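You operate a simulated robot arm through the tools that you are given. There is no shell and no other tool. Be economical: measure what you need, move in short steps, check, and stop when the job is done.

The job below is to be done with a simulated robot arm. You get a single attempt, and the scene is never put back.

TASK
Fetch the blue block and set it on the round white pad. Put the box that says "57" from the right half of the blue bench on the right half of the shelf under the blue bench and the box that says "27" on the lower shelf of the store cabinet. Fetch the square grey box from the right half of the blue bench and set it on the lower shelf of the store cabinet. Put two of the corner pads from the middle shelf of the store cabinet on the upper shelf of the store cabinet. Put the bag from the upper shelf of the store cabinet on the middle shelf of the store cabinet. Do these in any order.

It is judged by the outcome, as a careful person would: the job done as asked, and still so three seconds after it is handed in. It fails if anything else is knocked over, pushed out of place, dropped, spilled or broken.

THE ROBOT
A 6-joint arm with a two-finger parallel gripper on a trunk, on a base that drives. Base frame: it is fixed to the floor where the robot stands at the start and does not move with it; the origin is under the middle of the robot, x ahead of it, y to its left, z up; the surface under the hand at the start is at about z = 760. Units: mm, rad, N and s.
With the tool pointing down near the work surface it reaches from about 400 to 920 mm from the robot's upright axis, wherever it stands. Its first joint turns from -2.007 to 2.007 rad. Places, roughly: bag (13x10x3 cm) [800, -1400, 1200]; blue block (4x8x4 cm) [500, 100, 800]; box [750, 0, 750]; corner pad (5x5x4 cm) [700, -700, 800]; lower shelf of the store cabinet [800, -1100, 300]; middle shelf of the store cabinet [800, -1100, 700]; right half of the shelf under the blue bench [700, 300, 200]; round white pad (8x8x2 cm) [500, 600, 800]; square grey box (10x10x7 cm) [800, 200, 800]; upper shelf of the store cabinet [800, -1100, 1100]. Payload 3.43 kg.
Tool frame: the origin (TCP) lies between the finger pads and is the grasp point; the fingertips stand 34 mm ahead of it; z points along the fingers, y is the line along which they close. Largest opening 128 mm; finger width 24, thickness 12; the body of the gripper, 48 by 130 mm, starts 96 mm behind the TCP.
Orientation is that of the tool frame in the base frame, as [roll, pitch, yaw] about the fixed x, y, z axes, in that order (R = Rz(yaw) Ry(pitch) Rx(roll)). With the fingers straight down and closing along the base's y, the tool's x points along the base's -x, its y along +y and its z along -z.

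THE INTERFACE
- The arm moves only by the tool servo_tool. Its argument "targets" is a list of rows, each a list of 3 entries, a list of its own where there are three numbers: the turn, a rotation vector about the base's x, y, z in degrees, then the shift along the base's x, y, z in cm, then the closure, from 0 (fully open) to 1 (shut). In form: [[[rx, ry, rz], [tx, ty, tz], jaw], ...]. A call has 1 to 8 rows; each row is the pose to reach, as a shift and turn from the pose commanded when the call began. Each row takes 0.2 s and may step no farther than 50 mm and 0.15 rad from the row before; otherwise, or with a gripper value out of range, the whole call is refused. Where a pose cannot be reached the arm comes as near as it can. A force on the tool above 40 N (or 10 N above the force at the start of the call, whichever is more), or a blocked arm, ends the call early, and 0.2 s more pass. The fingers move at their own pace (about 108 mm/s each) and stop on an object; they squeeze with about 31 N. The grip force told is the motor's: it shows also when the fingers shut on nothing. Time passes only in rows, and 0.2 s behind the last, so rows that repeat a pose let the fingers close. The reply holds the time, the measured pose of the TCP, the force on the tool along the base axes, the opening and the grip force, in the units named above and with some noise, with the torque about the TCP (base axes, N m) and any sound that the robot's microphone picked up.
- Cameras (640 x 400 px; columns grow to the right, rows downward): "scene" is now at [61.3, 185.5, 1262.7]; the picture's right is [-0.08, -1.00, 0.00], its down [-0.30, 0.02, -0.95] and it looks along [0.95, -0.07, -0.30] (base axes); focal length 214 px, centre (320, 200). "wrist" rides on the gripper at [76, -11, -160] in the tool frame; the picture's right is [0.15, 0.99, 0.00], its down [-0.88, 0.13, -0.46] and it looks along [-0.45, 0.07, 0.89] (tool axes); focal length 234 px, centre (320, 200). There is no depth. A picture from a camera that has moved, and an enlarged one, comes with that camera's place and axes in the base frame and with its lens.
- camera(camera): a new picture of that camera. The clock stands still meanwhile.
- lift_body(by): slides the trunk up (or, below 0, down) by that many mm; the arm and the scene camera ride with it, the base frame stays. It gives what a move gives, with no picture.
- base_move(legs): drives the robot by 1 to 6 legs, each [ahead, turn to the left] in mm and rad, along the robot's own axes; the way and the turn of a leg run together, so that a leg with both is an arc; at most 1500 mm and 3.142 rad a leg. The arm and the cameras ride along, it lands a little off, and it stops where it bumps. It gives what a move gives.
- turn_head(pan, tilt): turns the head with the scene camera to pan (to the left, within 1.798 rad either way) and tilt (down, from -0.506 to 1.204), counted from straight ahead of the robot. It gives what a move gives.
- zoom(camera, box): a new picture of the part [left, top, right, bottom] of that camera's present view, enlarged. The clock stands still meanwhile.
- sign_off(): hands the job in; it is judged then, once.

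Go step by step. Nothing tells you exact positions but the pictures and the camera data: compare them with the known pose of the tool, close in by small moves and look again before you grip or let go. The budget is 207 turns and 184 pictures, counting those below and the enlarged ones. Unless the task says otherwise, let go and move clear before handing in, and close with one line.

The tools are called after "Request:" as name(argument=value, ...) on one line, values as JSON. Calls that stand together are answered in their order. servo_tool: Moves the arm, as the interface text tells. Its arguments: {"type":"object","properties":{"targets":{"type":"array"}},"required":["targets"]} The other tools are called the same way: lift_body (by) slides the trunk up or down; base_move (legs) drives the base; turn_head (pan, tilt) turns the head that bears the scene camera; camera (camera) takes a picture; zoom (camera, box) takes an enlarged picture of a part of a camera's view; sign_off () hands the job in.

At the start:

```text
t: 0.0
ee_pos: [469.3, 25.0, 1321.8]
orientation: [-3.141, 0.003, -3.141]
wrist_force: [-0.1, -0.4, 1.2]
torque: [0.01, 0.0, 0.01]
finger_gap: 128.1
grip_force: 0.0
trunk travel left (down, up): [-500.0, 290.0]
robot x, y, heading: [-0.5, -1.1, 0.002]
head pan, tilt: [-0.077, 0.304]
```

scene: 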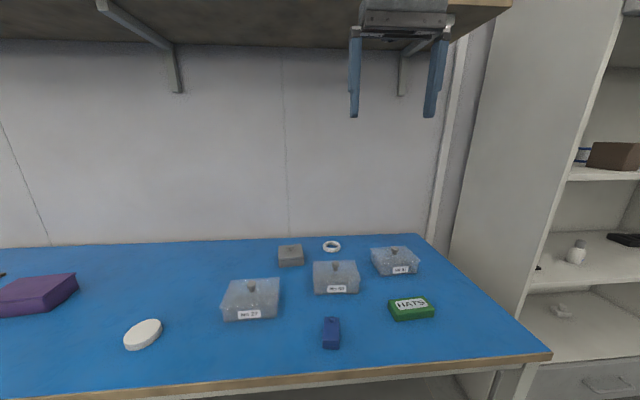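
wrist: 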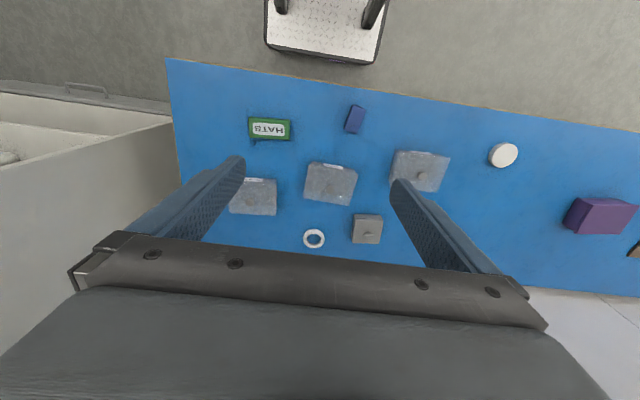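

I see the bench with three labelled clear boxes, a grey box, the blue block and the white pad, with the cabinet to the right. I'll zoom in on the labels first.

Request:
zoom(camera="scene", box=[200, 230, 460, 360])

Request:
zoom(camera="wrist", box=[220, 90, 540, 290])

Request:
turn_head(pan=-1.0, tilt=0.3)

```text
2.46 times, centred on (330, 295) of scene
camera zoom: at [61.3, 185.5, 1262.7], right [-0.08, -1.0, 0.0], down [-0.3, 0.02, -0.95], along [0.95, -0.07, -0.3], focal length 528 px, centre (295, -34)
```

zoom: 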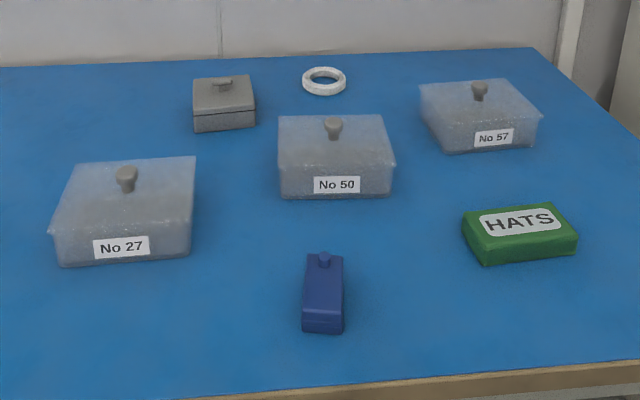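

```text
2.00 times, centred on (380, 190) of wrist
camera zoom: at [393.8, 14.1, 1481.6], right [-0.15, 0.99, 0.0], down [0.88, 0.13, 0.46], along [0.45, 0.07, -0.89], focal length 468 px, centre (200, 220)
```

zoom: 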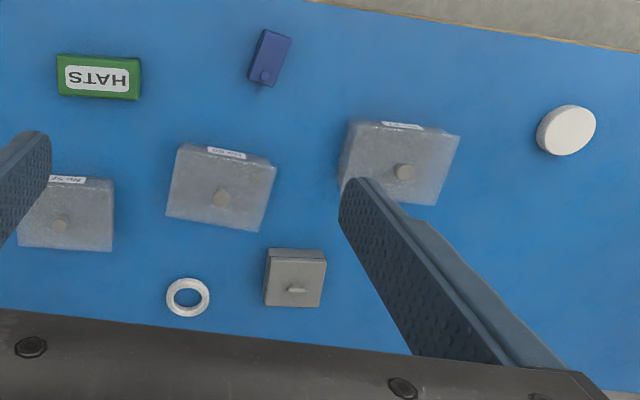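

```text
t: 1.2
ee_pos: [468.1, 24.2, 1320.6]
orientation: [3.141, 0.003, 3.141]
wrist_force: [-0.5, -0.5, -0.1]
torque: [0.0, -0.02, 0.02]
finger_gap: 128.1
grip_force: 0.0
trunk travel left (down, up): [-500.0, 290.0]
robot x, y, heading: [-2.5, 4.0, 0.004]
head pan, tilt: [-1.0, 0.3]
```

I've got approximate bench positions. Box 27 is near (594, 346), box 57 near (761, -149), the grey box near (811, 237), the block near (474, 127) and the pad near (511, 603). Next I'll look at the cabinet.

Request:
camera(camera="scene")

```text
179 pictures are left
camera scene: at [18.8, 114.1, 1263.1], right [-0.84, -0.54, 0.0], down [-0.16, 0.25, -0.96], along [0.52, -0.8, -0.3], focal length 214 px, centre (320, 200)
```

scene: 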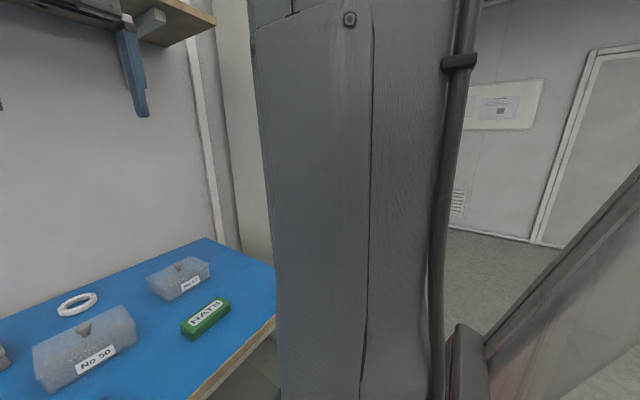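

The arm blocks the view of the cabinet, so I'll do the bench work first. I'll lower the trunk and move over the blue block.

Request:
lift_body(by=-300)

Request:
servo_tool(targets=[[[0, 0, 0], [0, 5, 0], 0], [[0, 0, 0], [-2, 10, 0], 0]])

Request:
camera(camera="wrist")

```text
t: 4.2
ee_pos: [468.5, 25.5, 1020.1]
orientation: [-3.141, 0.0, 3.141]
wrist_force: [0.1, -0.5, -0.5]
torque: [-0.05, -0.01, -0.03]
finger_gap: 127.9
grip_force: 0.1
trunk travel left (down, up): [-200.0, 590.0]
robot x, y, heading: [-4.5, 1.5, -0.001]
head pan, tilt: [-1.0, 0.3]
```

```text
refused: row 2 steps farther than a row can; nothing moved
```

```text
178 pictures are left
camera wrist: at [393.8, 14.1, 1181.6], right [-0.15, 0.99, 0.0], down [0.88, 0.13, 0.46], along [0.45, 0.07, -0.89], focal length 234 px, centre (320, 200)
```

wrist: 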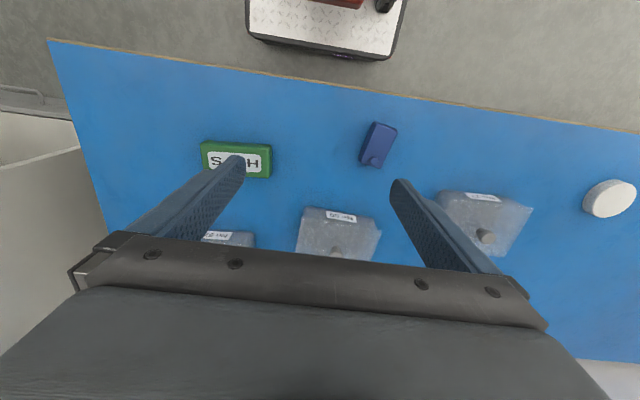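

The block sits at about (471, 124) with its long side along x. I'll move above it and then check.

Request:
servo_tool(targets=[[[0, 0, 0], [0, 4.9, 0], 0], [[0, 0, 0], [0.2, 9.8, 0], 0], [[0, 0, 0], [0.2, 9.8, -4.5], 0.2], [[0, 0, 0], [0.2, 9.8, -9], 0.3], [[0, 0, 0], [0.2, 9.8, -13.5], 0.3], [[0, 0, 0], [0.2, 9.8, -15], 0.3]])

Request:
camera(camera="wrist")

```text
t: 5.6
ee_pos: [471.0, 122.0, 871.4]
orientation: [-3.14, 0.001, -3.141]
wrist_force: [0.0, -0.6, 0.3]
torque: [0.01, -0.01, -0.01]
finger_gap: 89.9
grip_force: 0.1
trunk travel left (down, up): [-200.0, 590.0]
robot x, y, heading: [1.7, -4.0, 0.002]
head pan, tilt: [-1.0, 0.3]
```

```text
177 pictures are left
camera wrist: at [396.6, 111.7, 1032.1], right [-0.15, 0.99, 0.0], down [0.88, 0.13, 0.46], along [0.45, 0.07, -0.89], focal length 234 px, centre (320, 200)
```

wrist: 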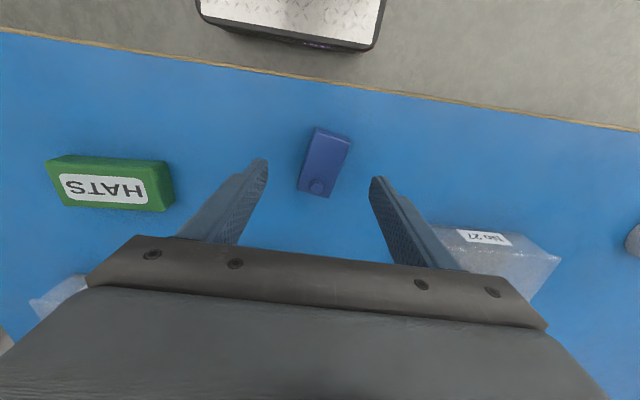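

The block is centred near (469, 128) and its axis is turned about -8°. I'll align, descend and grip.

Request:
servo_tool(targets=[[[0, 0, -8], [-0.1, 0.6, 0], 0.3], [[0, 0, -8], [-0.1, 0.6, -4], 0.3], [[0, 0, -8], [-0.1, 0.6, -7.2], 0.3], [[0, 0, -8], [-0.1, 0.6, -7.2], 1], [[0, 0, -8], [-0.1, 0.6, -7.2], 1], [[0, 0, -8], [-0.1, 0.6, -7.2], 1]])

Request:
camera(camera="wrist")

```text
t: 7.0
ee_pos: [469.0, 130.1, 798.2]
orientation: [3.141, -0.001, 3.001]
wrist_force: [-0.6, 0.5, 0.4]
torque: [-0.01, 0.01, 0.0]
finger_gap: 39.2
grip_force: 31.2
trunk travel left (down, up): [-200.0, 590.0]
robot x, y, heading: [-0.5, 3.4, 0.003]
head pan, tilt: [-1.0, 0.3]
```

```text
176 pictures are left
camera wrist: at [393.9, 128.4, 958.9], right [-0.01, 1.0, 0.0], down [0.89, 0.01, 0.46], along [0.46, 0.0, -0.89], focal length 234 px, centre (320, 200)
```

wrist: 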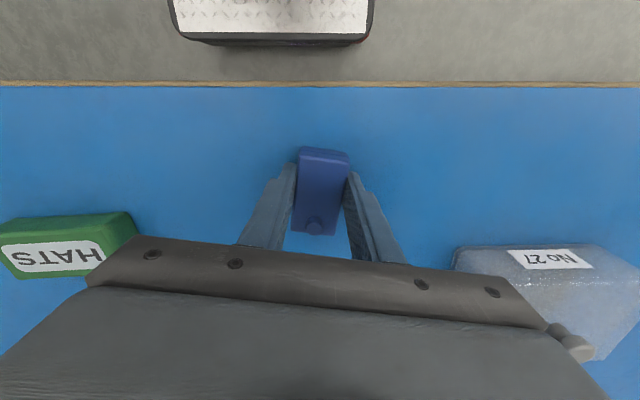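

Gripped at 39 mm. I'll lift it and carry it toward the white pad.

Request:
servo_tool(targets=[[[0, 0, -8], [0, 0, 4.5], 1], [[0, 0, -8], [0, 0, 9], 1], [[0, 0, -8], [0, 0, 13], 1], [[0, 0, -8], [0, 4.9, 13], 1], [[0, 0, -8], [0, 9.8, 13], 1], [[0, 0, -8], [0, 14.7, 13], 1], [[0, 0, -8], [0, 19.6, 13], 1], [[0, 0, -8], [0, 24.5, 13], 1]])

```text
t: 8.8
ee_pos: [468.1, 374.1, 930.2]
orientation: [3.141, 0.001, 2.863]
wrist_force: [-0.5, -0.4, 1.2]
torque: [0.06, -0.01, -0.02]
finger_gap: 0.0
grip_force: 30.6
trunk travel left (down, up): [-200.0, 590.0]
robot x, y, heading: [1.4, 1.7, 0.0]
head pan, tilt: [-1.0, 0.3]
```

The finger gap is 0, so the block slipped out, and the turn also compounded by another 8°. I'll look at where it landed.

Request:
camera(camera="wrist")

Request:
turn_head(pan=0.1, tilt=0.6)

Request:
camera(camera="scene")

```text
175 pictures are left
camera wrist: at [394.0, 384.6, 1090.6], right [0.13, 0.99, 0.0], down [0.88, -0.12, 0.46], along [0.45, -0.06, -0.89], focal length 234 px, centre (320, 200)
```

wrist: 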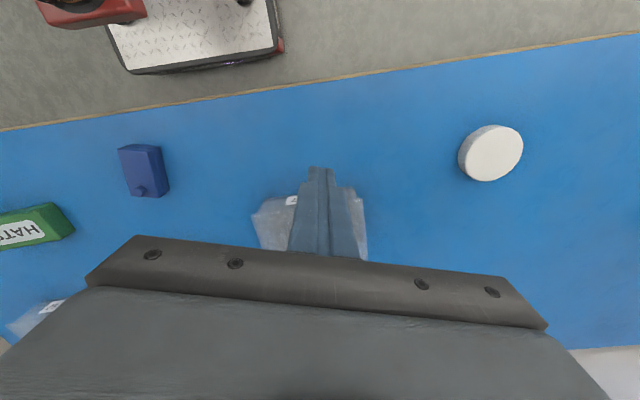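

```text
t: 10.2
ee_pos: [468.0, 373.9, 929.1]
orientation: [3.14, 0.002, 2.862]
wrist_force: [0.5, 0.6, -0.4]
torque: [-0.01, -0.03, -0.02]
finger_gap: 0.1
grip_force: 30.9
trunk travel left (down, up): [-200.0, 590.0]
robot x, y, heading: [1.6, -1.9, 0.001]
head pan, tilt: [0.099, 0.6]
```

```text
174 pictures are left
camera scene: at [139.7, 201.4, 935.6], right [0.1, -1.0, 0.0], down [-0.56, -0.06, -0.83], along [0.82, 0.08, -0.56], focal length 214 px, centre (320, 200)
```

scene: 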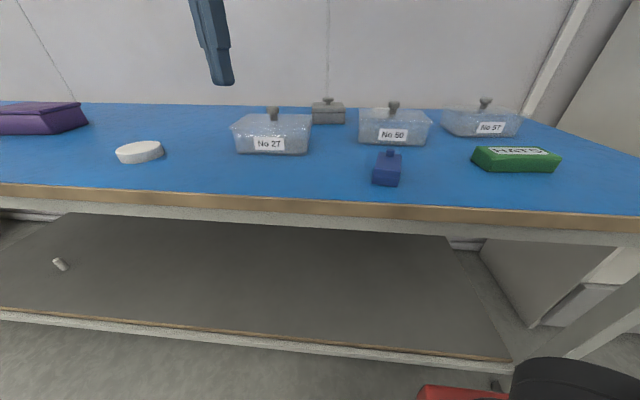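

The block is upright on the bench near its old spot. I'll go back above it with the jaws open and look.

Request:
servo_tool(targets=[[[0, 0, 0], [0, -4.9, 0], 1], [[0, 0, 0], [-0.2, -9.8, 0], 0.8], [[0, 0, 0], [-0.4, -14.7, 0], 0.4], [[0, 0, 0], [-0.6, -19.5, 0], 0.4], [[0, 0, 0], [-0.8, -22.8, -3], 0.4], [[0, 0, 0], [-0.8, -22.8, -5], 0.4]])

Request:
camera(camera="wrist")

```text
t: 11.6
ee_pos: [462.3, 145.6, 879.1]
orientation: [3.14, 0.0, 2.862]
wrist_force: [-1.6, -0.2, -0.4]
torque: [0.03, 0.01, 0.0]
finger_gap: 76.8
grip_force: 0.1
trunk travel left (down, up): [-200.0, 590.0]
robot x, y, heading: [-0.6, 2.4, 0.003]
head pan, tilt: [0.099, 0.6]
```

```text
173 pictures are left
camera wrist: at [386.7, 155.4, 1039.7], right [0.13, 0.99, 0.0], down [0.88, -0.12, 0.46], along [0.45, -0.06, -0.89], focal length 234 px, centre (320, 200)
```

wrist: 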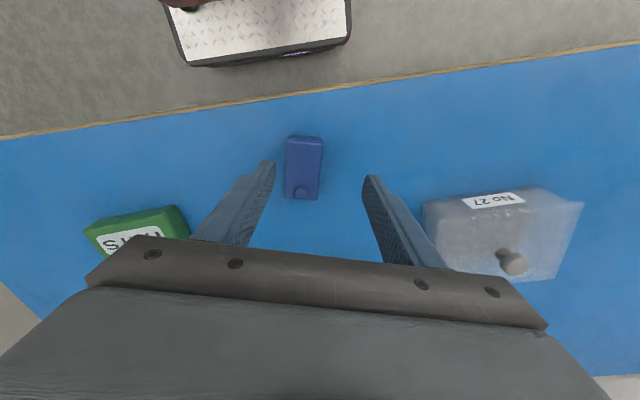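

The block is centred at (466, 126) with its axis at -11.6°. I'll regrip lower and lift slowly with no further rotation.

Request:
servo_tool(targets=[[[0, 0, 4.4], [0.4, -1.9, -3], 0.4], [[0, 0, 4.4], [0.4, -1.9, -6], 0.4], [[0, 0, 4.4], [0.4, -1.9, -8.3], 0.4], [[0, 0, 4.4], [0.4, -1.9, -8.3], 1], [[0, 0, 4.4], [0.4, -1.9, -8.3], 1], [[0, 0, 4.4], [0.4, -1.9, -8.3], 1], [[0, 0, 4.4], [0.4, -1.9, -7.8], 1], [[0, 0, 4.4], [0.4, -1.9, -7], 1]])

Request:
camera(camera="wrist")

```text
t: 13.3
ee_pos: [466.5, 127.1, 808.3]
orientation: [-3.138, -0.002, 2.939]
wrist_force: [0.0, 0.6, -1.9]
torque: [-0.02, 0.06, 0.0]
finger_gap: 39.3
grip_force: 31.2
out of reach, approached as far as the arm can: row 1, 2
trunk travel left (down, up): [-200.0, 590.0]
robot x, y, heading: [-3.0, 0.2, 0.002]
head pan, tilt: [0.099, 0.6]
```

```text
172 pictures are left
camera wrist: at [392.7, 132.3, 969.3], right [0.06, 1.0, 0.0], down [0.89, -0.05, 0.45], along [0.45, -0.03, -0.89], focal length 234 px, centre (320, 200)
```

wrist: 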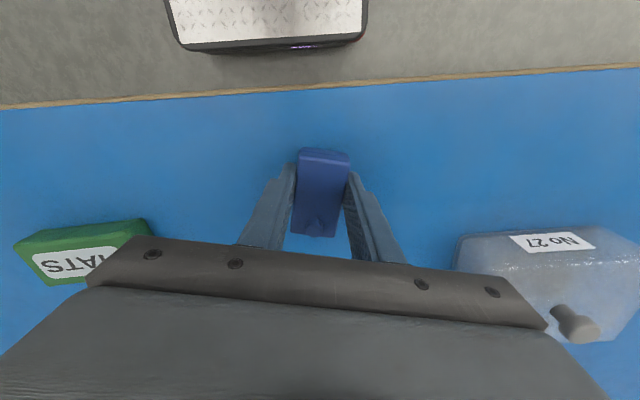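

It's holding and weighs only about 2 N. I'll keep lifting slowly.

Request:
servo_tool(targets=[[[0, 0, 0], [0, 0, 1], 1], [[0, 0, 0], [0, 0, 2], 1], [[0, 0, 0], [0, 0, 3], 1], [[0, 0, 0], [0, 0, 4], 1], [[0, 0, 0], [0, 0, 5], 1], [[0, 0, 0], [0, 0, 6], 1], [[0, 0, 0], [0, 0, 7], 1], [[0, 0, 0], [0, 0, 8], 1]])

Request:
camera(camera="wrist")

```text
t: 15.2
ee_pos: [466.5, 127.6, 889.4]
orientation: [-3.141, -0.003, 2.94]
wrist_force: [-0.1, -0.1, -1.5]
torque: [0.04, 0.02, 0.03]
finger_gap: 39.3
grip_force: 30.7
out of reach, approached as far as the arm can: row 1, 2, 3, 4, 5, 6
trunk travel left (down, up): [-200.0, 590.0]
robot x, y, heading: [2.2, 4.8, -0.003]
head pan, tilt: [0.099, 0.6]
```

```text
171 pictures are left
camera wrist: at [391.9, 132.5, 1049.9], right [0.06, 1.0, 0.0], down [0.89, -0.05, 0.45], along [0.45, -0.03, -0.89], focal length 234 px, centre (320, 200)
```

wrist: 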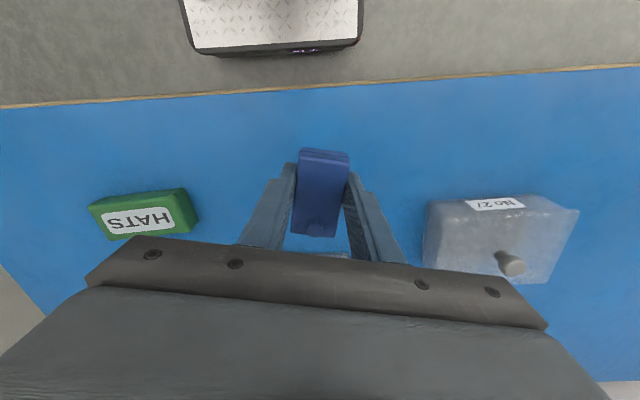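

Slow lifting works. I'll raise it a bit more, then carry it sideways with gentle acceleration.

Request:
servo_tool(targets=[[[0, 0, 0], [0, 0.5, 1], 1], [[0, 0, 0], [0, 1.5, 2], 1], [[0, 0, 0], [0, 3.5, 3], 1], [[0, 0, 0], [0.5, 6.5, 3.5], 1], [[0, 0, 0], [1, 10, 3.5], 1], [[0, 0, 0], [1.5, 13.5, 3.5], 1], [[0, 0, 0], [2, 16.5, 3.5], 1], [[0, 0, 0], [2.5, 18.5, 3.5], 1]])

Request:
servo_tool(targets=[[[0, 0, 0], [0.3, 1, 0], 1], [[0, 0, 0], [0.5, 3, 0], 1], [[0, 0, 0], [0.7, 6, 0], 1], [[0, 0, 0], [0.9, 9.5, 0], 1], [[0, 0, 0], [1.1, 13, 0], 1], [[0, 0, 0], [1.3, 16.5, 0], 1], [[0, 0, 0], [1.4, 19, 0], 1], [[0, 0, 0], [1.4, 20, 0], 1]])

Request:
camera(camera="wrist")

```text
t: 16.9
ee_pos: [489.1, 313.0, 925.2]
orientation: [-3.142, 0.0, 2.938]
wrist_force: [0.3, 0.7, -1.5]
torque: [0.01, -0.01, -0.03]
finger_gap: 39.1
grip_force: 31.3
trunk travel left (down, up): [-200.0, 590.0]
robot x, y, heading: [2.0, -1.4, 0.002]
head pan, tilt: [0.099, 0.6]
```

```text
t: 18.8
ee_pos: [504.2, 512.8, 924.7]
orientation: [-3.141, 0.001, 2.939]
wrist_force: [0.0, -0.2, -1.7]
torque: [0.04, -0.02, 0.01]
finger_gap: 39.7
grip_force: 30.6
trunk travel left (down, up): [-200.0, 590.0]
robot x, y, heading: [2.5, 0.6, -0.002]
head pan, tilt: [0.099, 0.6]
```

```text
170 pictures are left
camera wrist: at [428.5, 517.1, 1084.8], right [0.05, 1.0, 0.0], down [0.89, -0.05, 0.46], along [0.46, -0.03, -0.89], focal length 234 px, centre (320, 200)
```

wrist: 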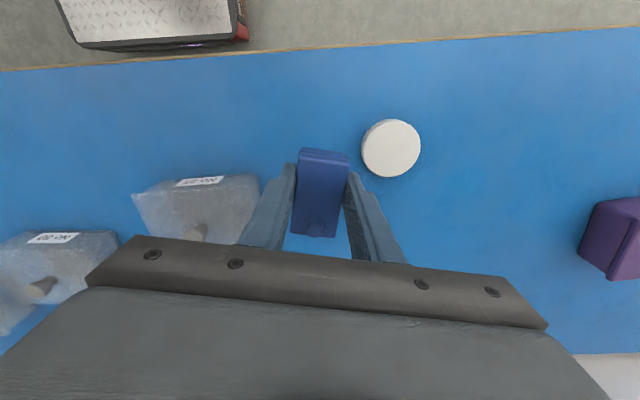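

The pad is centred at (513, 607). I'll move over it and come down toward its top at about z = 780.

Request:
servo_tool(targets=[[[0, 0, 0], [0.3, 2, 0], 1], [[0, 0, 0], [0.6, 5, 0], 1], [[0, 0, 0], [0.8, 8, 0], 1], [[0, 0, 0], [0.9, 9.4, -0.5], 1], [[0, 0, 0], [0.9, 9.4, -2.5], 1], [[0, 0, 0], [0.9, 9.4, -5], 1], [[0, 0, 0], [0.9, 9.4, -7], 1], [[0, 0, 0], [0.9, 9.4, -8], 1]])

Request:
camera(camera="wrist")

Request:
turn_head(pan=0.8, tilt=0.4)

Request:
camera(camera="scene")

```text
t: 20.6
ee_pos: [514.6, 604.9, 844.4]
orientation: [3.14, 0.002, 2.939]
wrist_force: [0.3, -0.3, -1.5]
torque: [0.0, 0.01, 0.01]
finger_gap: 39.4
grip_force: 30.6
out of reach, approached as far as the arm can: row 4
trunk travel left (down, up): [-200.0, 590.0]
robot x, y, heading: [3.9, -1.6, -0.0]
head pan, tilt: [0.099, 0.6]
```

```text
169 pictures are left
camera wrist: at [438.5, 610.3, 1004.3], right [0.06, 1.0, 0.0], down [0.89, -0.05, 0.46], along [0.46, -0.02, -0.89], focal length 234 px, centre (320, 200)
```

wrist: 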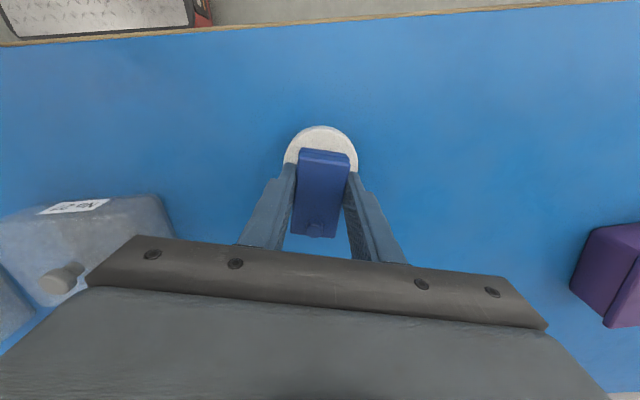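

```text
t: 21.6
ee_pos: [515.2, 604.7, 844.3]
orientation: [-3.141, 0.002, 2.941]
wrist_force: [0.3, -0.2, -1.0]
torque: [0.0, 0.0, -0.04]
finger_gap: 39.5
grip_force: 31.0
trunk travel left (down, up): [-200.0, 590.0]
robot x, y, heading: [3.1, 1.7, -0.0]
head pan, tilt: [0.799, 0.4]
```

```text
168 pictures are left
camera scene: at [116.4, 259.1, 953.8], right [0.72, -0.7, 0.0], down [-0.27, -0.28, -0.92], along [0.64, 0.66, -0.39], focal length 214 px, centre (320, 200)
```

scene: 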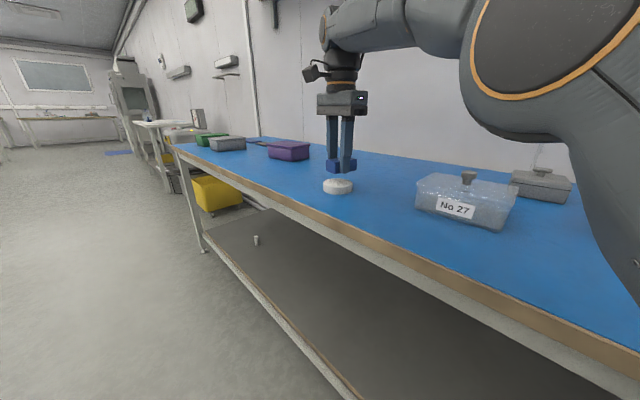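

The block lines up with the pad to within a few mm. I'll lower the last 25 mm slowly.

Request:
servo_tool(targets=[[[0, 0, 0], [-0.1, 0.3, -1], 1], [[0, 0, 0], [-0.1, 0.3, -1.8], 1], [[0, 0, 0], [-0.1, 0.3, -2.3], 1], [[0, 0, 0], [-0.1, 0.3, -2.5], 1], [[0, 0, 0], [-0.1, 0.3, -2.5], 1]])

Request:
zoom(camera="scene", box=[290, 110, 390, 210])

```text
t: 22.8
ee_pos: [513.3, 609.0, 818.7]
orientation: [3.141, 0.002, 2.939]
wrist_force: [-0.2, 0.2, -1.6]
torque: [-0.01, 0.0, -0.02]
finger_gap: 39.4
grip_force: 30.9
trunk travel left (down, up): [-200.0, 590.0]
robot x, y, heading: [-0.9, -0.9, 0.003]
head pan, tilt: [0.799, 0.4]
```

```text
4.00 times, centred on (340, 160) of scene
camera zoom: at [116.4, 259.2, 953.8], right [0.72, -0.7, 0.0], down [-0.27, -0.28, -0.92], along [0.64, 0.66, -0.39], focal length 858 px, centre (240, 360)
```

zoom: 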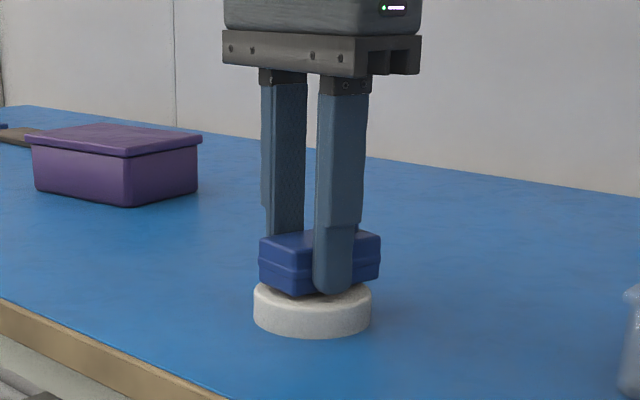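

It's just above the pad. I'll lower it a few mm more until it touches.

Request:
servo_tool(targets=[[[0, 0, 0], [0, 0, -0.2], 1], [[0, 0, 0], [0, 0, -0.3], 1]])

Request:
servo_tool(targets=[[[0, 0, 0], [0, 0, -0.1], 1], [[0, 0, 0], [0, 0, -0.2], 1]])

```text
t: 23.4
ee_pos: [512.4, 609.0, 815.7]
orientation: [3.14, 0.002, 2.939]
wrist_force: [-0.7, -0.1, -1.4]
torque: [0.01, -0.01, 0.04]
finger_gap: 39.4
grip_force: 30.9
trunk travel left (down, up): [-200.0, 590.0]
robot x, y, heading: [1.0, -2.6, 0.003]
head pan, tilt: [0.799, 0.4]
```

```text
t: 24.0
ee_pos: [513.5, 608.9, 814.7]
orientation: [3.141, 0.003, 2.94]
wrist_force: [-0.3, 0.2, 5.7]
torque: [-0.07, 0.08, -0.01]
finger_gap: 39.5
grip_force: 30.8
trunk travel left (down, up): [-200.0, 590.0]
robot x, y, heading: [-2.5, -5.1, 0.0]
head pan, tilt: [0.799, 0.4]
```

Contact: the force rose to about 6 N. I'll release and back up.

Request:
servo_tool(targets=[[[0, 0, 0], [0, 0, 0], 0.55], [[0, 0, 0], [0, 0, 0], 0.55], [[0, 0, 0], [0, 0, 2], 0.55], [[0, 0, 0], [0, 0, 5], 0.55], [[0, 0, 0], [0, 0, 9], 0.5], [[0, 0, 0], [0, 0, 13], 0.5]])

Request:
zoom(camera="scene", box=[290, 110, 390, 210])

Request:
camera(camera="wrist")

```text
t: 25.4
ee_pos: [502.4, 591.6, 925.7]
orientation: [-3.139, 0.002, 2.938]
wrist_force: [0.6, 0.9, -1.0]
torque: [-0.05, 0.04, -0.01]
finger_gap: 64.2
grip_force: 0.1
out of reach, approached as far as the arm can: row 6
trunk travel left (down, up): [-200.0, 590.0]
robot x, y, heading: [-2.6, 1.4, 0.001]
head pan, tilt: [0.799, 0.4]
```

```text
4.00 times, centred on (340, 160) of scene
camera zoom: at [116.5, 259.4, 953.7], right [0.72, -0.7, 0.0], down [-0.27, -0.28, -0.92], along [0.64, 0.66, -0.39], focal length 858 px, centre (240, 360)
```

zoom: 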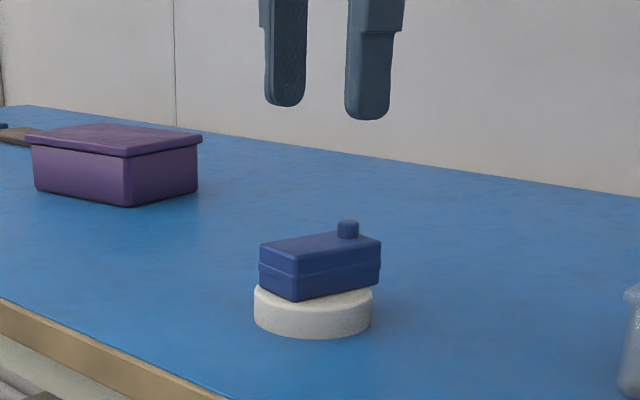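

```text
165 pictures are left
camera wrist: at [426.5, 596.2, 1086.5], right [0.06, 1.0, 0.0], down [0.89, -0.05, 0.46], along [0.46, -0.03, -0.89], focal length 234 px, centre (320, 200)
```

wrist: 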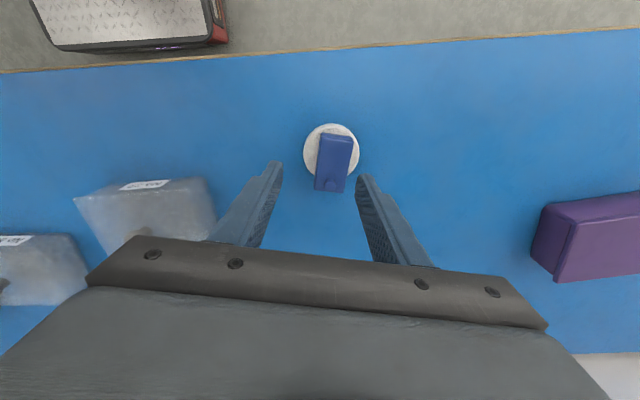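

The blue block is centred on the pad. Next I'll inspect box 27 to work out how to grip it.

Request:
servo_tool(targets=[[[0, 0, 0], [0.5, -4, 0], 0.3], [[0, 0, 2], [1, -8.9, 0], 0], [[0, 0, 4], [2, -13.7, 0.5], 0], [[0, 0, 6], [3, -18.5, 1], 0], [[0, 0, 8], [4, -23, 2], 0], [[0, 0, 11], [5, -25, 3], 0]])

Request:
camera(camera="wrist")

Request:
turn_head(pan=0.4, tilt=0.5)

Request:
camera(camera="scene")

```text
t: 26.8
ee_pos: [553.1, 339.9, 955.9]
orientation: [-3.141, 0.003, 3.131]
wrist_force: [-0.6, -0.3, 0.4]
torque: [0.01, -0.01, 0.04]
finger_gap: 128.2
grip_force: 0.0
trunk travel left (down, up): [-200.0, 590.0]
robot x, y, heading: [-1.8, 0.4, 0.006]
head pan, tilt: [0.799, 0.4]
```

```text
164 pictures are left
camera wrist: at [477.8, 330.0, 1117.0], right [-0.14, 0.99, 0.0], down [0.88, 0.12, 0.46], along [0.45, 0.06, -0.89], focal length 234 px, centre (320, 200)
```

wrist: 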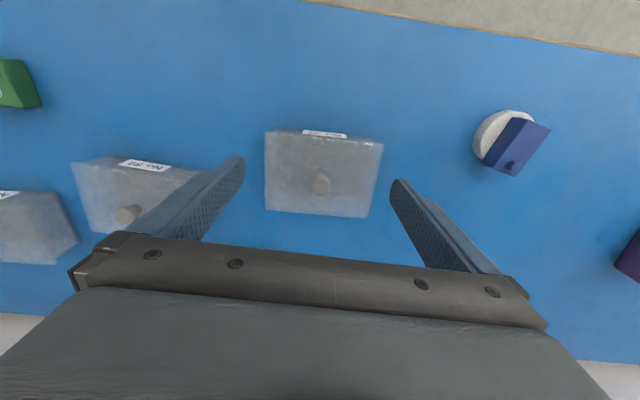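

```text
t: 27.7
ee_pos: [552.4, 340.8, 955.8]
orientation: [-3.141, 0.002, 3.131]
wrist_force: [-0.5, -0.2, 0.5]
torque: [0.01, 0.0, 0.01]
finger_gap: 127.9
grip_force: 0.1
trunk travel left (down, up): [-200.0, 590.0]
robot x, y, heading: [2.4, 1.4, -0.001]
head pan, tilt: [0.4, 0.499]
```

```text
163 pictures are left
camera scene: at [135.6, 228.2, 944.7], right [0.39, -0.92, 0.0], down [-0.44, -0.19, -0.88], along [0.81, 0.34, -0.48], focal length 214 px, centre (320, 200)
```

scene: 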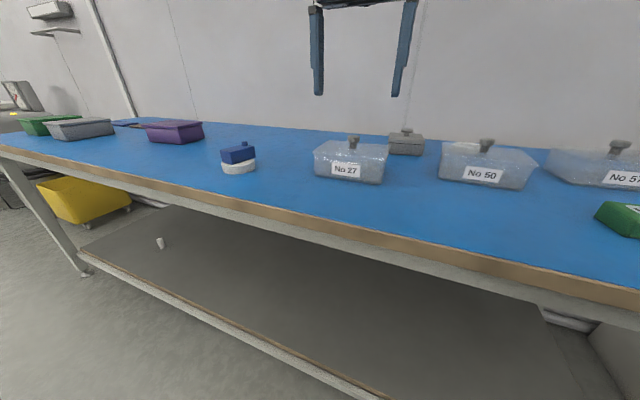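

Box 27 measures about 107 mm in x by 147 mm in y, so it has to be gripped across x. Before choosing a grip I'll look at the cabinet and the shelves.

Request:
turn_head(pan=-0.9, tilt=0.3)

Request:
camera(camera="scene")

Request:
turn_head(pan=-0.2, tilt=0.9)

Request:
camera(camera="scene")

```text
t: 29.2
ee_pos: [551.3, 341.3, 956.3]
orientation: [-3.14, 0.001, 3.129]
wrist_force: [0.4, -0.5, -0.4]
torque: [0.02, 0.03, -0.01]
finger_gap: 127.8
grip_force: 0.0
trunk travel left (down, up): [-200.0, 590.0]
robot x, y, heading: [0.8, -1.1, -0.001]
head pan, tilt: [-0.901, 0.3]
```

```text
162 pictures are left
camera scene: at [109.8, 119.6, 963.1], right [-0.78, -0.62, 0.0], down [-0.18, 0.23, -0.96], along [0.59, -0.75, -0.3], focal length 214 px, centre (320, 200)
```

scene: 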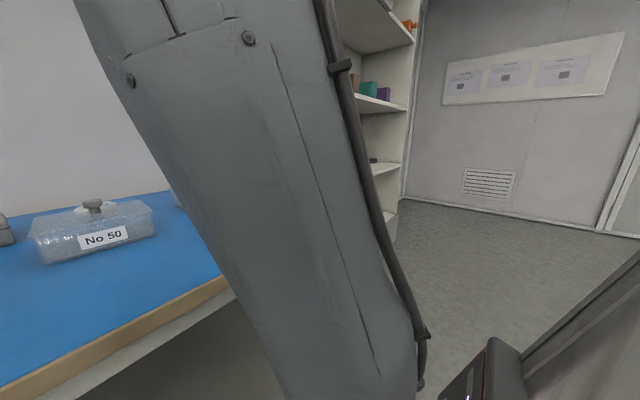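

```text
t: 30.2
ee_pos: [552.7, 339.7, 956.9]
orientation: [3.141, 0.0, 3.131]
wrist_force: [0.2, 0.2, 0.5]
torque: [0.02, 0.03, -0.02]
finger_gap: 128.2
grip_force: 0.0
trunk travel left (down, up): [-200.0, 590.0]
robot x, y, heading: [1.3, -2.2, 0.004]
head pan, tilt: [-0.201, 0.901]
```

```text
161 pictures are left
camera scene: at [125.8, 177.6, 910.9], right [-0.2, -0.98, 0.0], down [-0.77, 0.16, -0.62], along [0.61, -0.12, -0.78], focal length 214 px, centre (320, 200)
```

scene: 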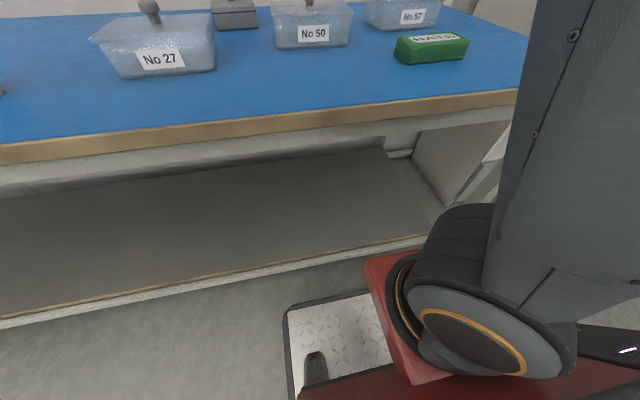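

The lower bench shelf has its front edge at about x = 430, z ≈ 200, and its right half runs to about y = 610. I'll zoom in on the boxes and their knobs.

Request:
turn_head(pan=0.0, tilt=0.5)

Request:
zoom(camera="scene", box=[180, 90, 380, 200])

Request:
zoom(camera="scene", box=[340, 90, 540, 200])

```text
t: 31.1
ee_pos: [552.8, 341.5, 956.2]
orientation: [3.141, 0.002, 3.132]
wrist_force: [-0.5, -0.3, 0.5]
torque: [-0.01, -0.02, 0.02]
finger_gap: 127.9
grip_force: 0.1
trunk travel left (down, up): [-200.0, 590.0]
robot x, y, heading: [0.3, -1.9, -0.003]
head pan, tilt: [0.0, 0.499]
```

```text
3.20 times, centred on (280, 145) of scene
camera zoom: at [142.7, 192.6, 944.6], right [0.0, -1.0, 0.0], down [-0.48, 0.0, -0.88], along [0.88, 0.0, -0.48], focal length 686 px, centre (448, 376)
```

zoom: 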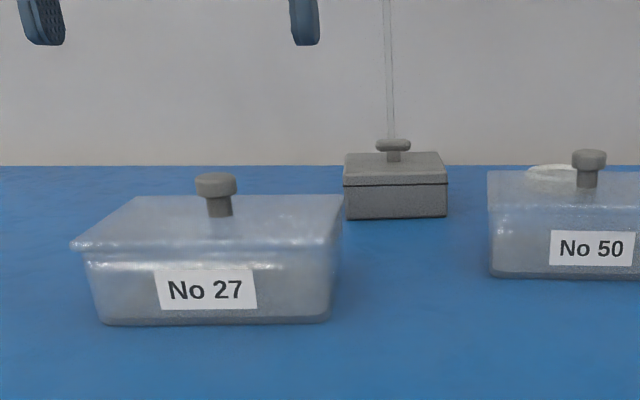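

```text
3.20 times, centred on (440, 145) of scene
camera zoom: at [142.7, 192.6, 944.6], right [0.0, -1.0, 0.0], down [-0.48, 0.0, -0.88], along [0.88, 0.0, -0.48], focal length 686 px, centre (-64, 376)
```

zoom: 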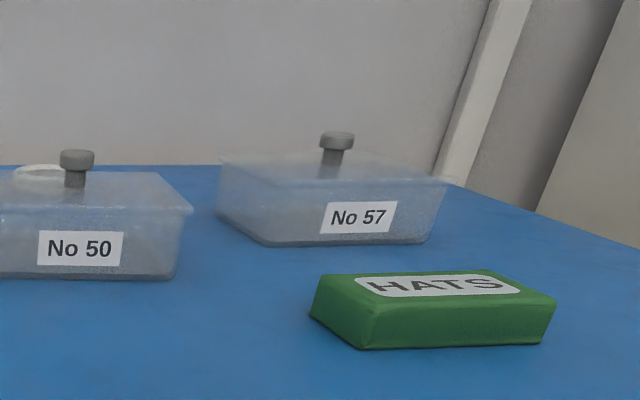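

The boxes have T-shaped knobs; box 27's is at about (594, 346, 840). I plan to grip the knob with the tool tilted 45° forward so it can also reach into the shelves. I'll tilt now.

Request:
servo_tool(targets=[[[0, -8, 0], [0, 0, 0], 0.3], [[0, -16, 0], [-1, 0.5, 0], 0.5], [[0, -24, 0], [-1, 0.5, 0], 0.5], [[0, -32, 0], [-2, 0.5, 0], 0.5], [[0, -40, 0], [-2, 0.5, 0], 0.5], [[0, -45, 0], [-2, 0.5, 0], 0.5], [[0, -45, 0], [-2, 0.5, -2], 0.5]])

Request:
camera(camera="wrist")

Request:
camera(camera="scene")

```text
t: 32.7
ee_pos: [534.3, 346.2, 936.7]
orientation: [3.13, 0.787, 3.124]
wrist_force: [-0.3, 1.0, 0.2]
torque: [0.0, 0.01, -0.02]
finger_gap: 64.2
grip_force: 0.1
trunk travel left (down, up): [-200.0, 590.0]
robot x, y, heading: [1.2, -0.5, 0.001]
head pan, tilt: [0.0, 0.499]
```

```text
158 pictures are left
camera wrist: at [367.2, 335.8, 996.9], right [-0.1, 0.99, -0.1], down [0.3, 0.12, 0.95], along [0.95, 0.06, -0.31], focal length 234 px, centre (320, 200)
```

wrist: 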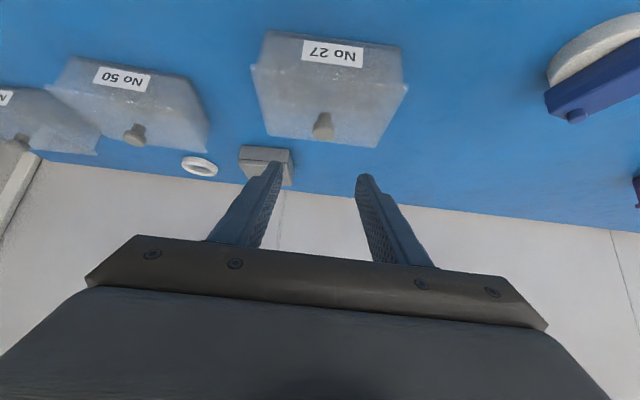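

```text
157 pictures are left
camera scene: at [142.7, 192.7, 944.7], right [0.0, -1.0, 0.0], down [-0.48, 0.0, -0.88], along [0.88, 0.0, -0.48], focal length 214 px, centre (320, 200)
```

scene: 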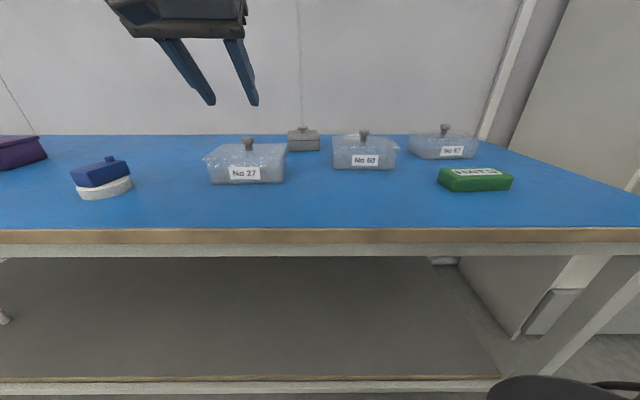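

The tilt works and the knob is confirmed near (590, 345). I'll go down diagonally toward it.

Request:
servo_tool(targets=[[[0, 0, 0], [0, -0.1, -3.5], 0.5], [[0, 0, 0], [1.5, -0.1, -5], 0.55], [[0, 0, 0], [2.8, -0.1, -6.6], 0.55]])

Request:
camera(camera="wrist")

Request:
zoom(camera="scene", box=[180, 90, 320, 200])

```text
t: 33.5
ee_pos: [561.5, 345.7, 871.1]
orientation: [3.13, 0.788, 3.127]
wrist_force: [-0.1, 0.0, 0.6]
torque: [0.0, 0.01, 0.01]
finger_gap: 57.7
grip_force: 0.1
trunk travel left (down, up): [-200.0, 590.0]
robot x, y, heading: [1.5, -2.6, -0.002]
head pan, tilt: [0.0, 0.499]
```

```text
156 pictures are left
camera wrist: at [395.3, 335.0, 931.2], right [-0.1, 0.99, -0.1], down [0.3, 0.12, 0.95], along [0.95, 0.06, -0.31], focal length 234 px, centre (320, 200)
```

wrist: 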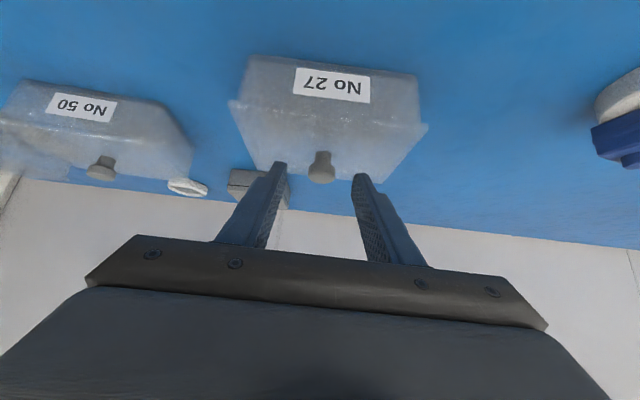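

```text
3.64 times, centred on (250, 145) of scene
camera zoom: at [142.7, 192.7, 944.7], right [0.0, -1.0, 0.0], down [-0.48, 0.0, -0.88], along [0.88, 0.0, -0.48], focal length 780 px, centre (574, 400)
```

zoom: 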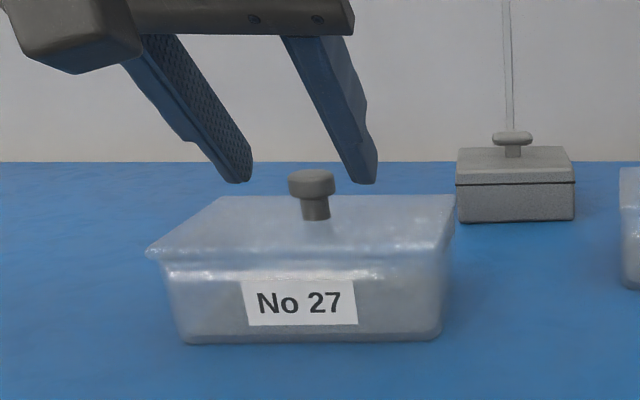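

The knob is centred between the fingers. I'll go down the last 15 mm and grip.

Request:
servo_tool(targets=[[[0, 0, 0], [0.8, 0, -0.8], 0.55], [[0, 0, 0], [1.5, 0, -1.5], 0.55], [[0, 0, 0], [1.5, 0, -1.5], 1], [[0, 0, 0], [1.5, 0, -1.5], 1], [[0, 0, 0], [1.5, 0, -1.5], 1]])

Request:
zoom(camera="scene", box=[180, 90, 320, 200])

```text
t: 34.7
ee_pos: [575.3, 346.2, 855.8]
orientation: [3.132, 0.785, 3.128]
wrist_force: [0.2, -0.5, -0.9]
torque: [0.0, 0.04, 0.02]
finger_gap: 24.5
grip_force: 30.9
trunk travel left (down, up): [-200.0, 590.0]
robot x, y, heading: [1.5, 1.6, 0.001]
head pan, tilt: [0.0, 0.499]
```

```text
3.64 times, centred on (250, 145) of scene
camera zoom: at [142.8, 192.7, 944.7], right [0.0, -1.0, 0.0], down [-0.48, 0.0, -0.88], along [0.88, 0.0, -0.48], focal length 780 px, centre (574, 400)
```

zoom: 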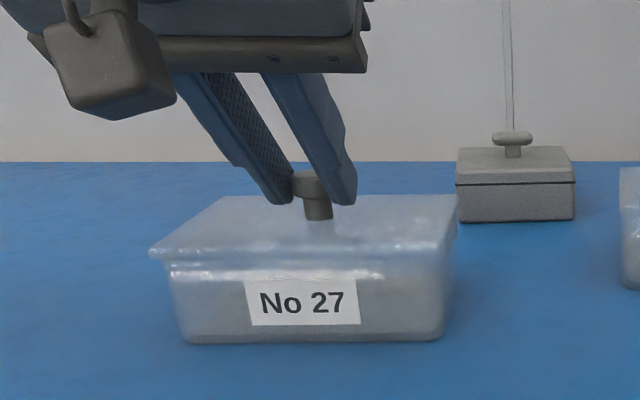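

Gripped on the knob head at 24.5 mm. I'll do a small slow test lift.

Request:
servo_tool(targets=[[[0, 0, 0], [0, 0, 0.4], 1], [[0, 0, 0], [0, 0, 0.8], 1], [[0, 0, 0], [0, 0, 1.4], 1], [[0, 0, 0], [0, 0, 2], 1]])

Request:
zoom(camera="scene", box=[180, 90, 320, 200])

```text
t: 35.7
ee_pos: [575.5, 345.8, 876.9]
orientation: [3.131, 0.787, 3.125]
wrist_force: [-0.4, -0.6, -1.3]
torque: [0.01, 0.03, 0.01]
finger_gap: 24.5
grip_force: 30.4
trunk travel left (down, up): [-200.0, 590.0]
robot x, y, heading: [1.0, 1.0, 0.001]
head pan, tilt: [0.0, 0.499]
```

```text
3.64 times, centred on (250, 145) of scene
camera zoom: at [142.8, 192.7, 944.7], right [0.0, -1.0, 0.0], down [-0.48, 0.0, -0.88], along [0.88, 0.0, -0.48], focal length 780 px, centre (574, 400)
```

zoom: 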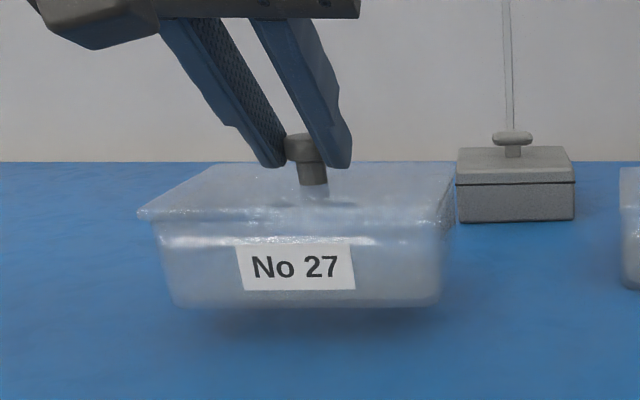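

The whole box lifts as one piece at about 1.3 N. I'll raise it well clear and bring it to the middle.

Request:
servo_tool(targets=[[[0, 0, 0], [0, 0, 0.6], 1], [[0, 0, 0], [0, 0, 1.8], 1], [[0, 0, 0], [0, 0, 3.6], 1], [[0, 0, 0], [0, 0, 5.6], 1], [[0, 0, 0], [0, 0, 7.6], 1], [[0, 0, 0], [0, 0, 9.4], 1], [[0, 0, 0], [0, 0, 10.6], 1], [[0, 0, 0], [0, 0, 11], 1]])

Request:
servo_tool(targets=[[[0, 0, 0], [0, -0.7, 0], 1], [[0, 0, 0], [-0.5, -2.2, 0], 1], [[0, 0, 0], [-1, -4.5, 0], 1], [[0, 0, 0], [-2, -7.5, 0], 1], [[0, 0, 0], [-3, -11, 0], 1], [[0, 0, 0], [-4, -14.5, 0], 1], [[0, 0, 0], [-5, -17.5, 0], 1], [[0, 0, 0], [-5.5, -19.5, 0], 1]])

Request:
servo_tool(targets=[[[0, 0, 0], [-0.3, -0.7, 0], 1], [[0, 0, 0], [-0.8, -2.2, 0], 1], [[0, 0, 0], [-1.2, -4.5, 0], 1], [[0, 0, 0], [-1.5, -7.5, 0], 1], [[0, 0, 0], [-2, -10.5, 0], 1], [[0, 0, 0], [-2, -13, 0], 1], [[0, 0, 0], [-2, -14.5, 0], 1], [[0, 0, 0], [-2, -15, 0], 1]])

```text
t: 37.5
ee_pos: [576.1, 345.5, 986.3]
orientation: [3.131, 0.785, 3.127]
wrist_force: [0.2, -0.1, -0.8]
torque: [-0.06, 0.05, 0.01]
finger_gap: 24.6
grip_force: 31.3
trunk travel left (down, up): [-200.0, 590.0]
robot x, y, heading: [0.1, 1.6, -0.006]
head pan, tilt: [0.0, 0.499]
```

```text
t: 39.3
ee_pos: [585.3, 210.2, 1005.5]
orientation: [3.134, 0.782, 3.127]
wrist_force: [-0.1, -0.4, -1.8]
torque: [0.0, 0.01, -0.01]
finger_gap: 24.5
grip_force: 30.8
out of reach, approached as far as the arm can: row 5, 6, 7, 8
trunk travel left (down, up): [-200.0, 590.0]
robot x, y, heading: [-3.1, 1.6, 0.002]
head pan, tilt: [0.0, 0.499]
```

```text
t: 41.1
ee_pos: [646.7, 89.1, 1028.5]
orientation: [3.13, 0.787, 3.128]
wrist_force: [0.2, -0.8, -1.4]
torque: [0.01, 0.03, 0.01]
finger_gap: 24.6
grip_force: 31.2
out of reach, approached as far as the arm can: row 1, 2, 3, 4, 5, 6, 7, 8
trunk travel left (down, up): [-200.0, 590.0]
robot x, y, heading: [0.5, -2.8, -0.005]
head pan, tilt: [0.0, 0.499]
```

I'll drive back from the bench and check the grip before turning.

Request:
base_move(legs=[[-450, 0]])

Request:
turn_head(pan=-1.2, tilt=0.2)

Request:
camera(camera="scene")

```text
t: 43.8
ee_pos: [198.3, 86.1, 1028.3]
orientation: [3.13, 0.785, 3.124]
wrist_force: [-0.6, -0.3, -1.7]
torque: [0.01, 0.04, -0.01]
finger_gap: 24.5
grip_force: 30.9
trunk travel left (down, up): [-200.0, 590.0]
robot x, y, heading: [-446.3, -0.6, -0.004]
head pan, tilt: [0.0, 0.499]
```

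```text
t: 45.2
ee_pos: [198.5, 86.7, 1027.2]
orientation: [3.131, 0.786, 3.125]
wrist_force: [-0.5, -0.1, -1.9]
torque: [0.03, 0.06, -0.05]
finger_gap: 24.3
grip_force: 30.7
trunk travel left (down, up): [-200.0, 590.0]
robot x, y, heading: [-448.0, 1.2, -0.002]
head pan, tilt: [-1.201, 0.201]
```

```text
152 pictures are left
camera scene: at [-362.8, 106.1, 972.4], right [-0.93, -0.36, 0.0], down [-0.07, 0.19, -0.98], along [0.35, -0.91, -0.2], focal length 214 px, centre (320, 200)
```

scene: 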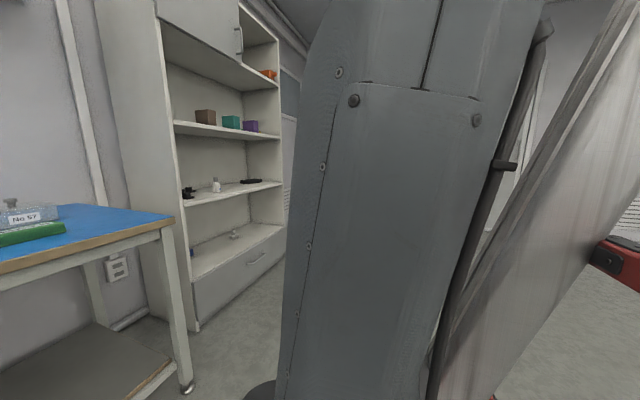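

The cabinet is open-fronted with three reachable shelves. I'll zoom in to see what's on them.

Request:
zoom(camera="scene", box=[150, 60, 310, 280])

Request:
base_move(legs=[[0, -1.571]])

```text
1.82 times, centred on (230, 170) of scene
camera zoom: at [-362.8, 106.1, 972.4], right [-0.93, -0.36, 0.0], down [-0.07, 0.19, -0.98], along [0.35, -0.91, -0.2], focal length 390 px, centre (484, 254)
```

zoom: 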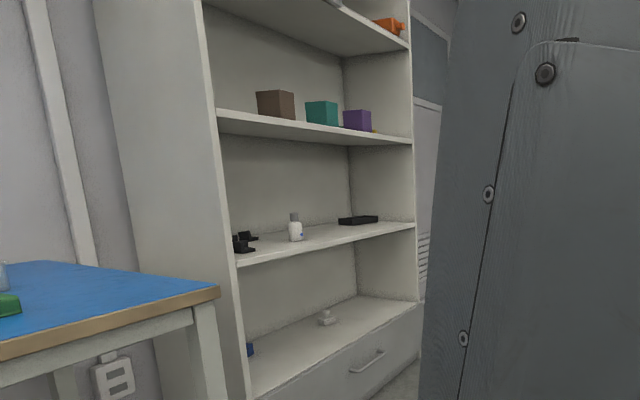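

```text
t: 49.4
ee_pos: [-356.9, -646.0, 1028.6]
orientation: [3.131, 0.785, 1.563]
wrist_force: [0.6, 0.0, -0.5]
torque: [0.01, 0.02, 0.0]
finger_gap: 24.5
grip_force: 30.9
trunk travel left (down, up): [-200.0, 590.0]
robot x, y, heading: [-446.9, -0.2, -1.568]
head pan, tilt: [-1.201, 0.201]
```

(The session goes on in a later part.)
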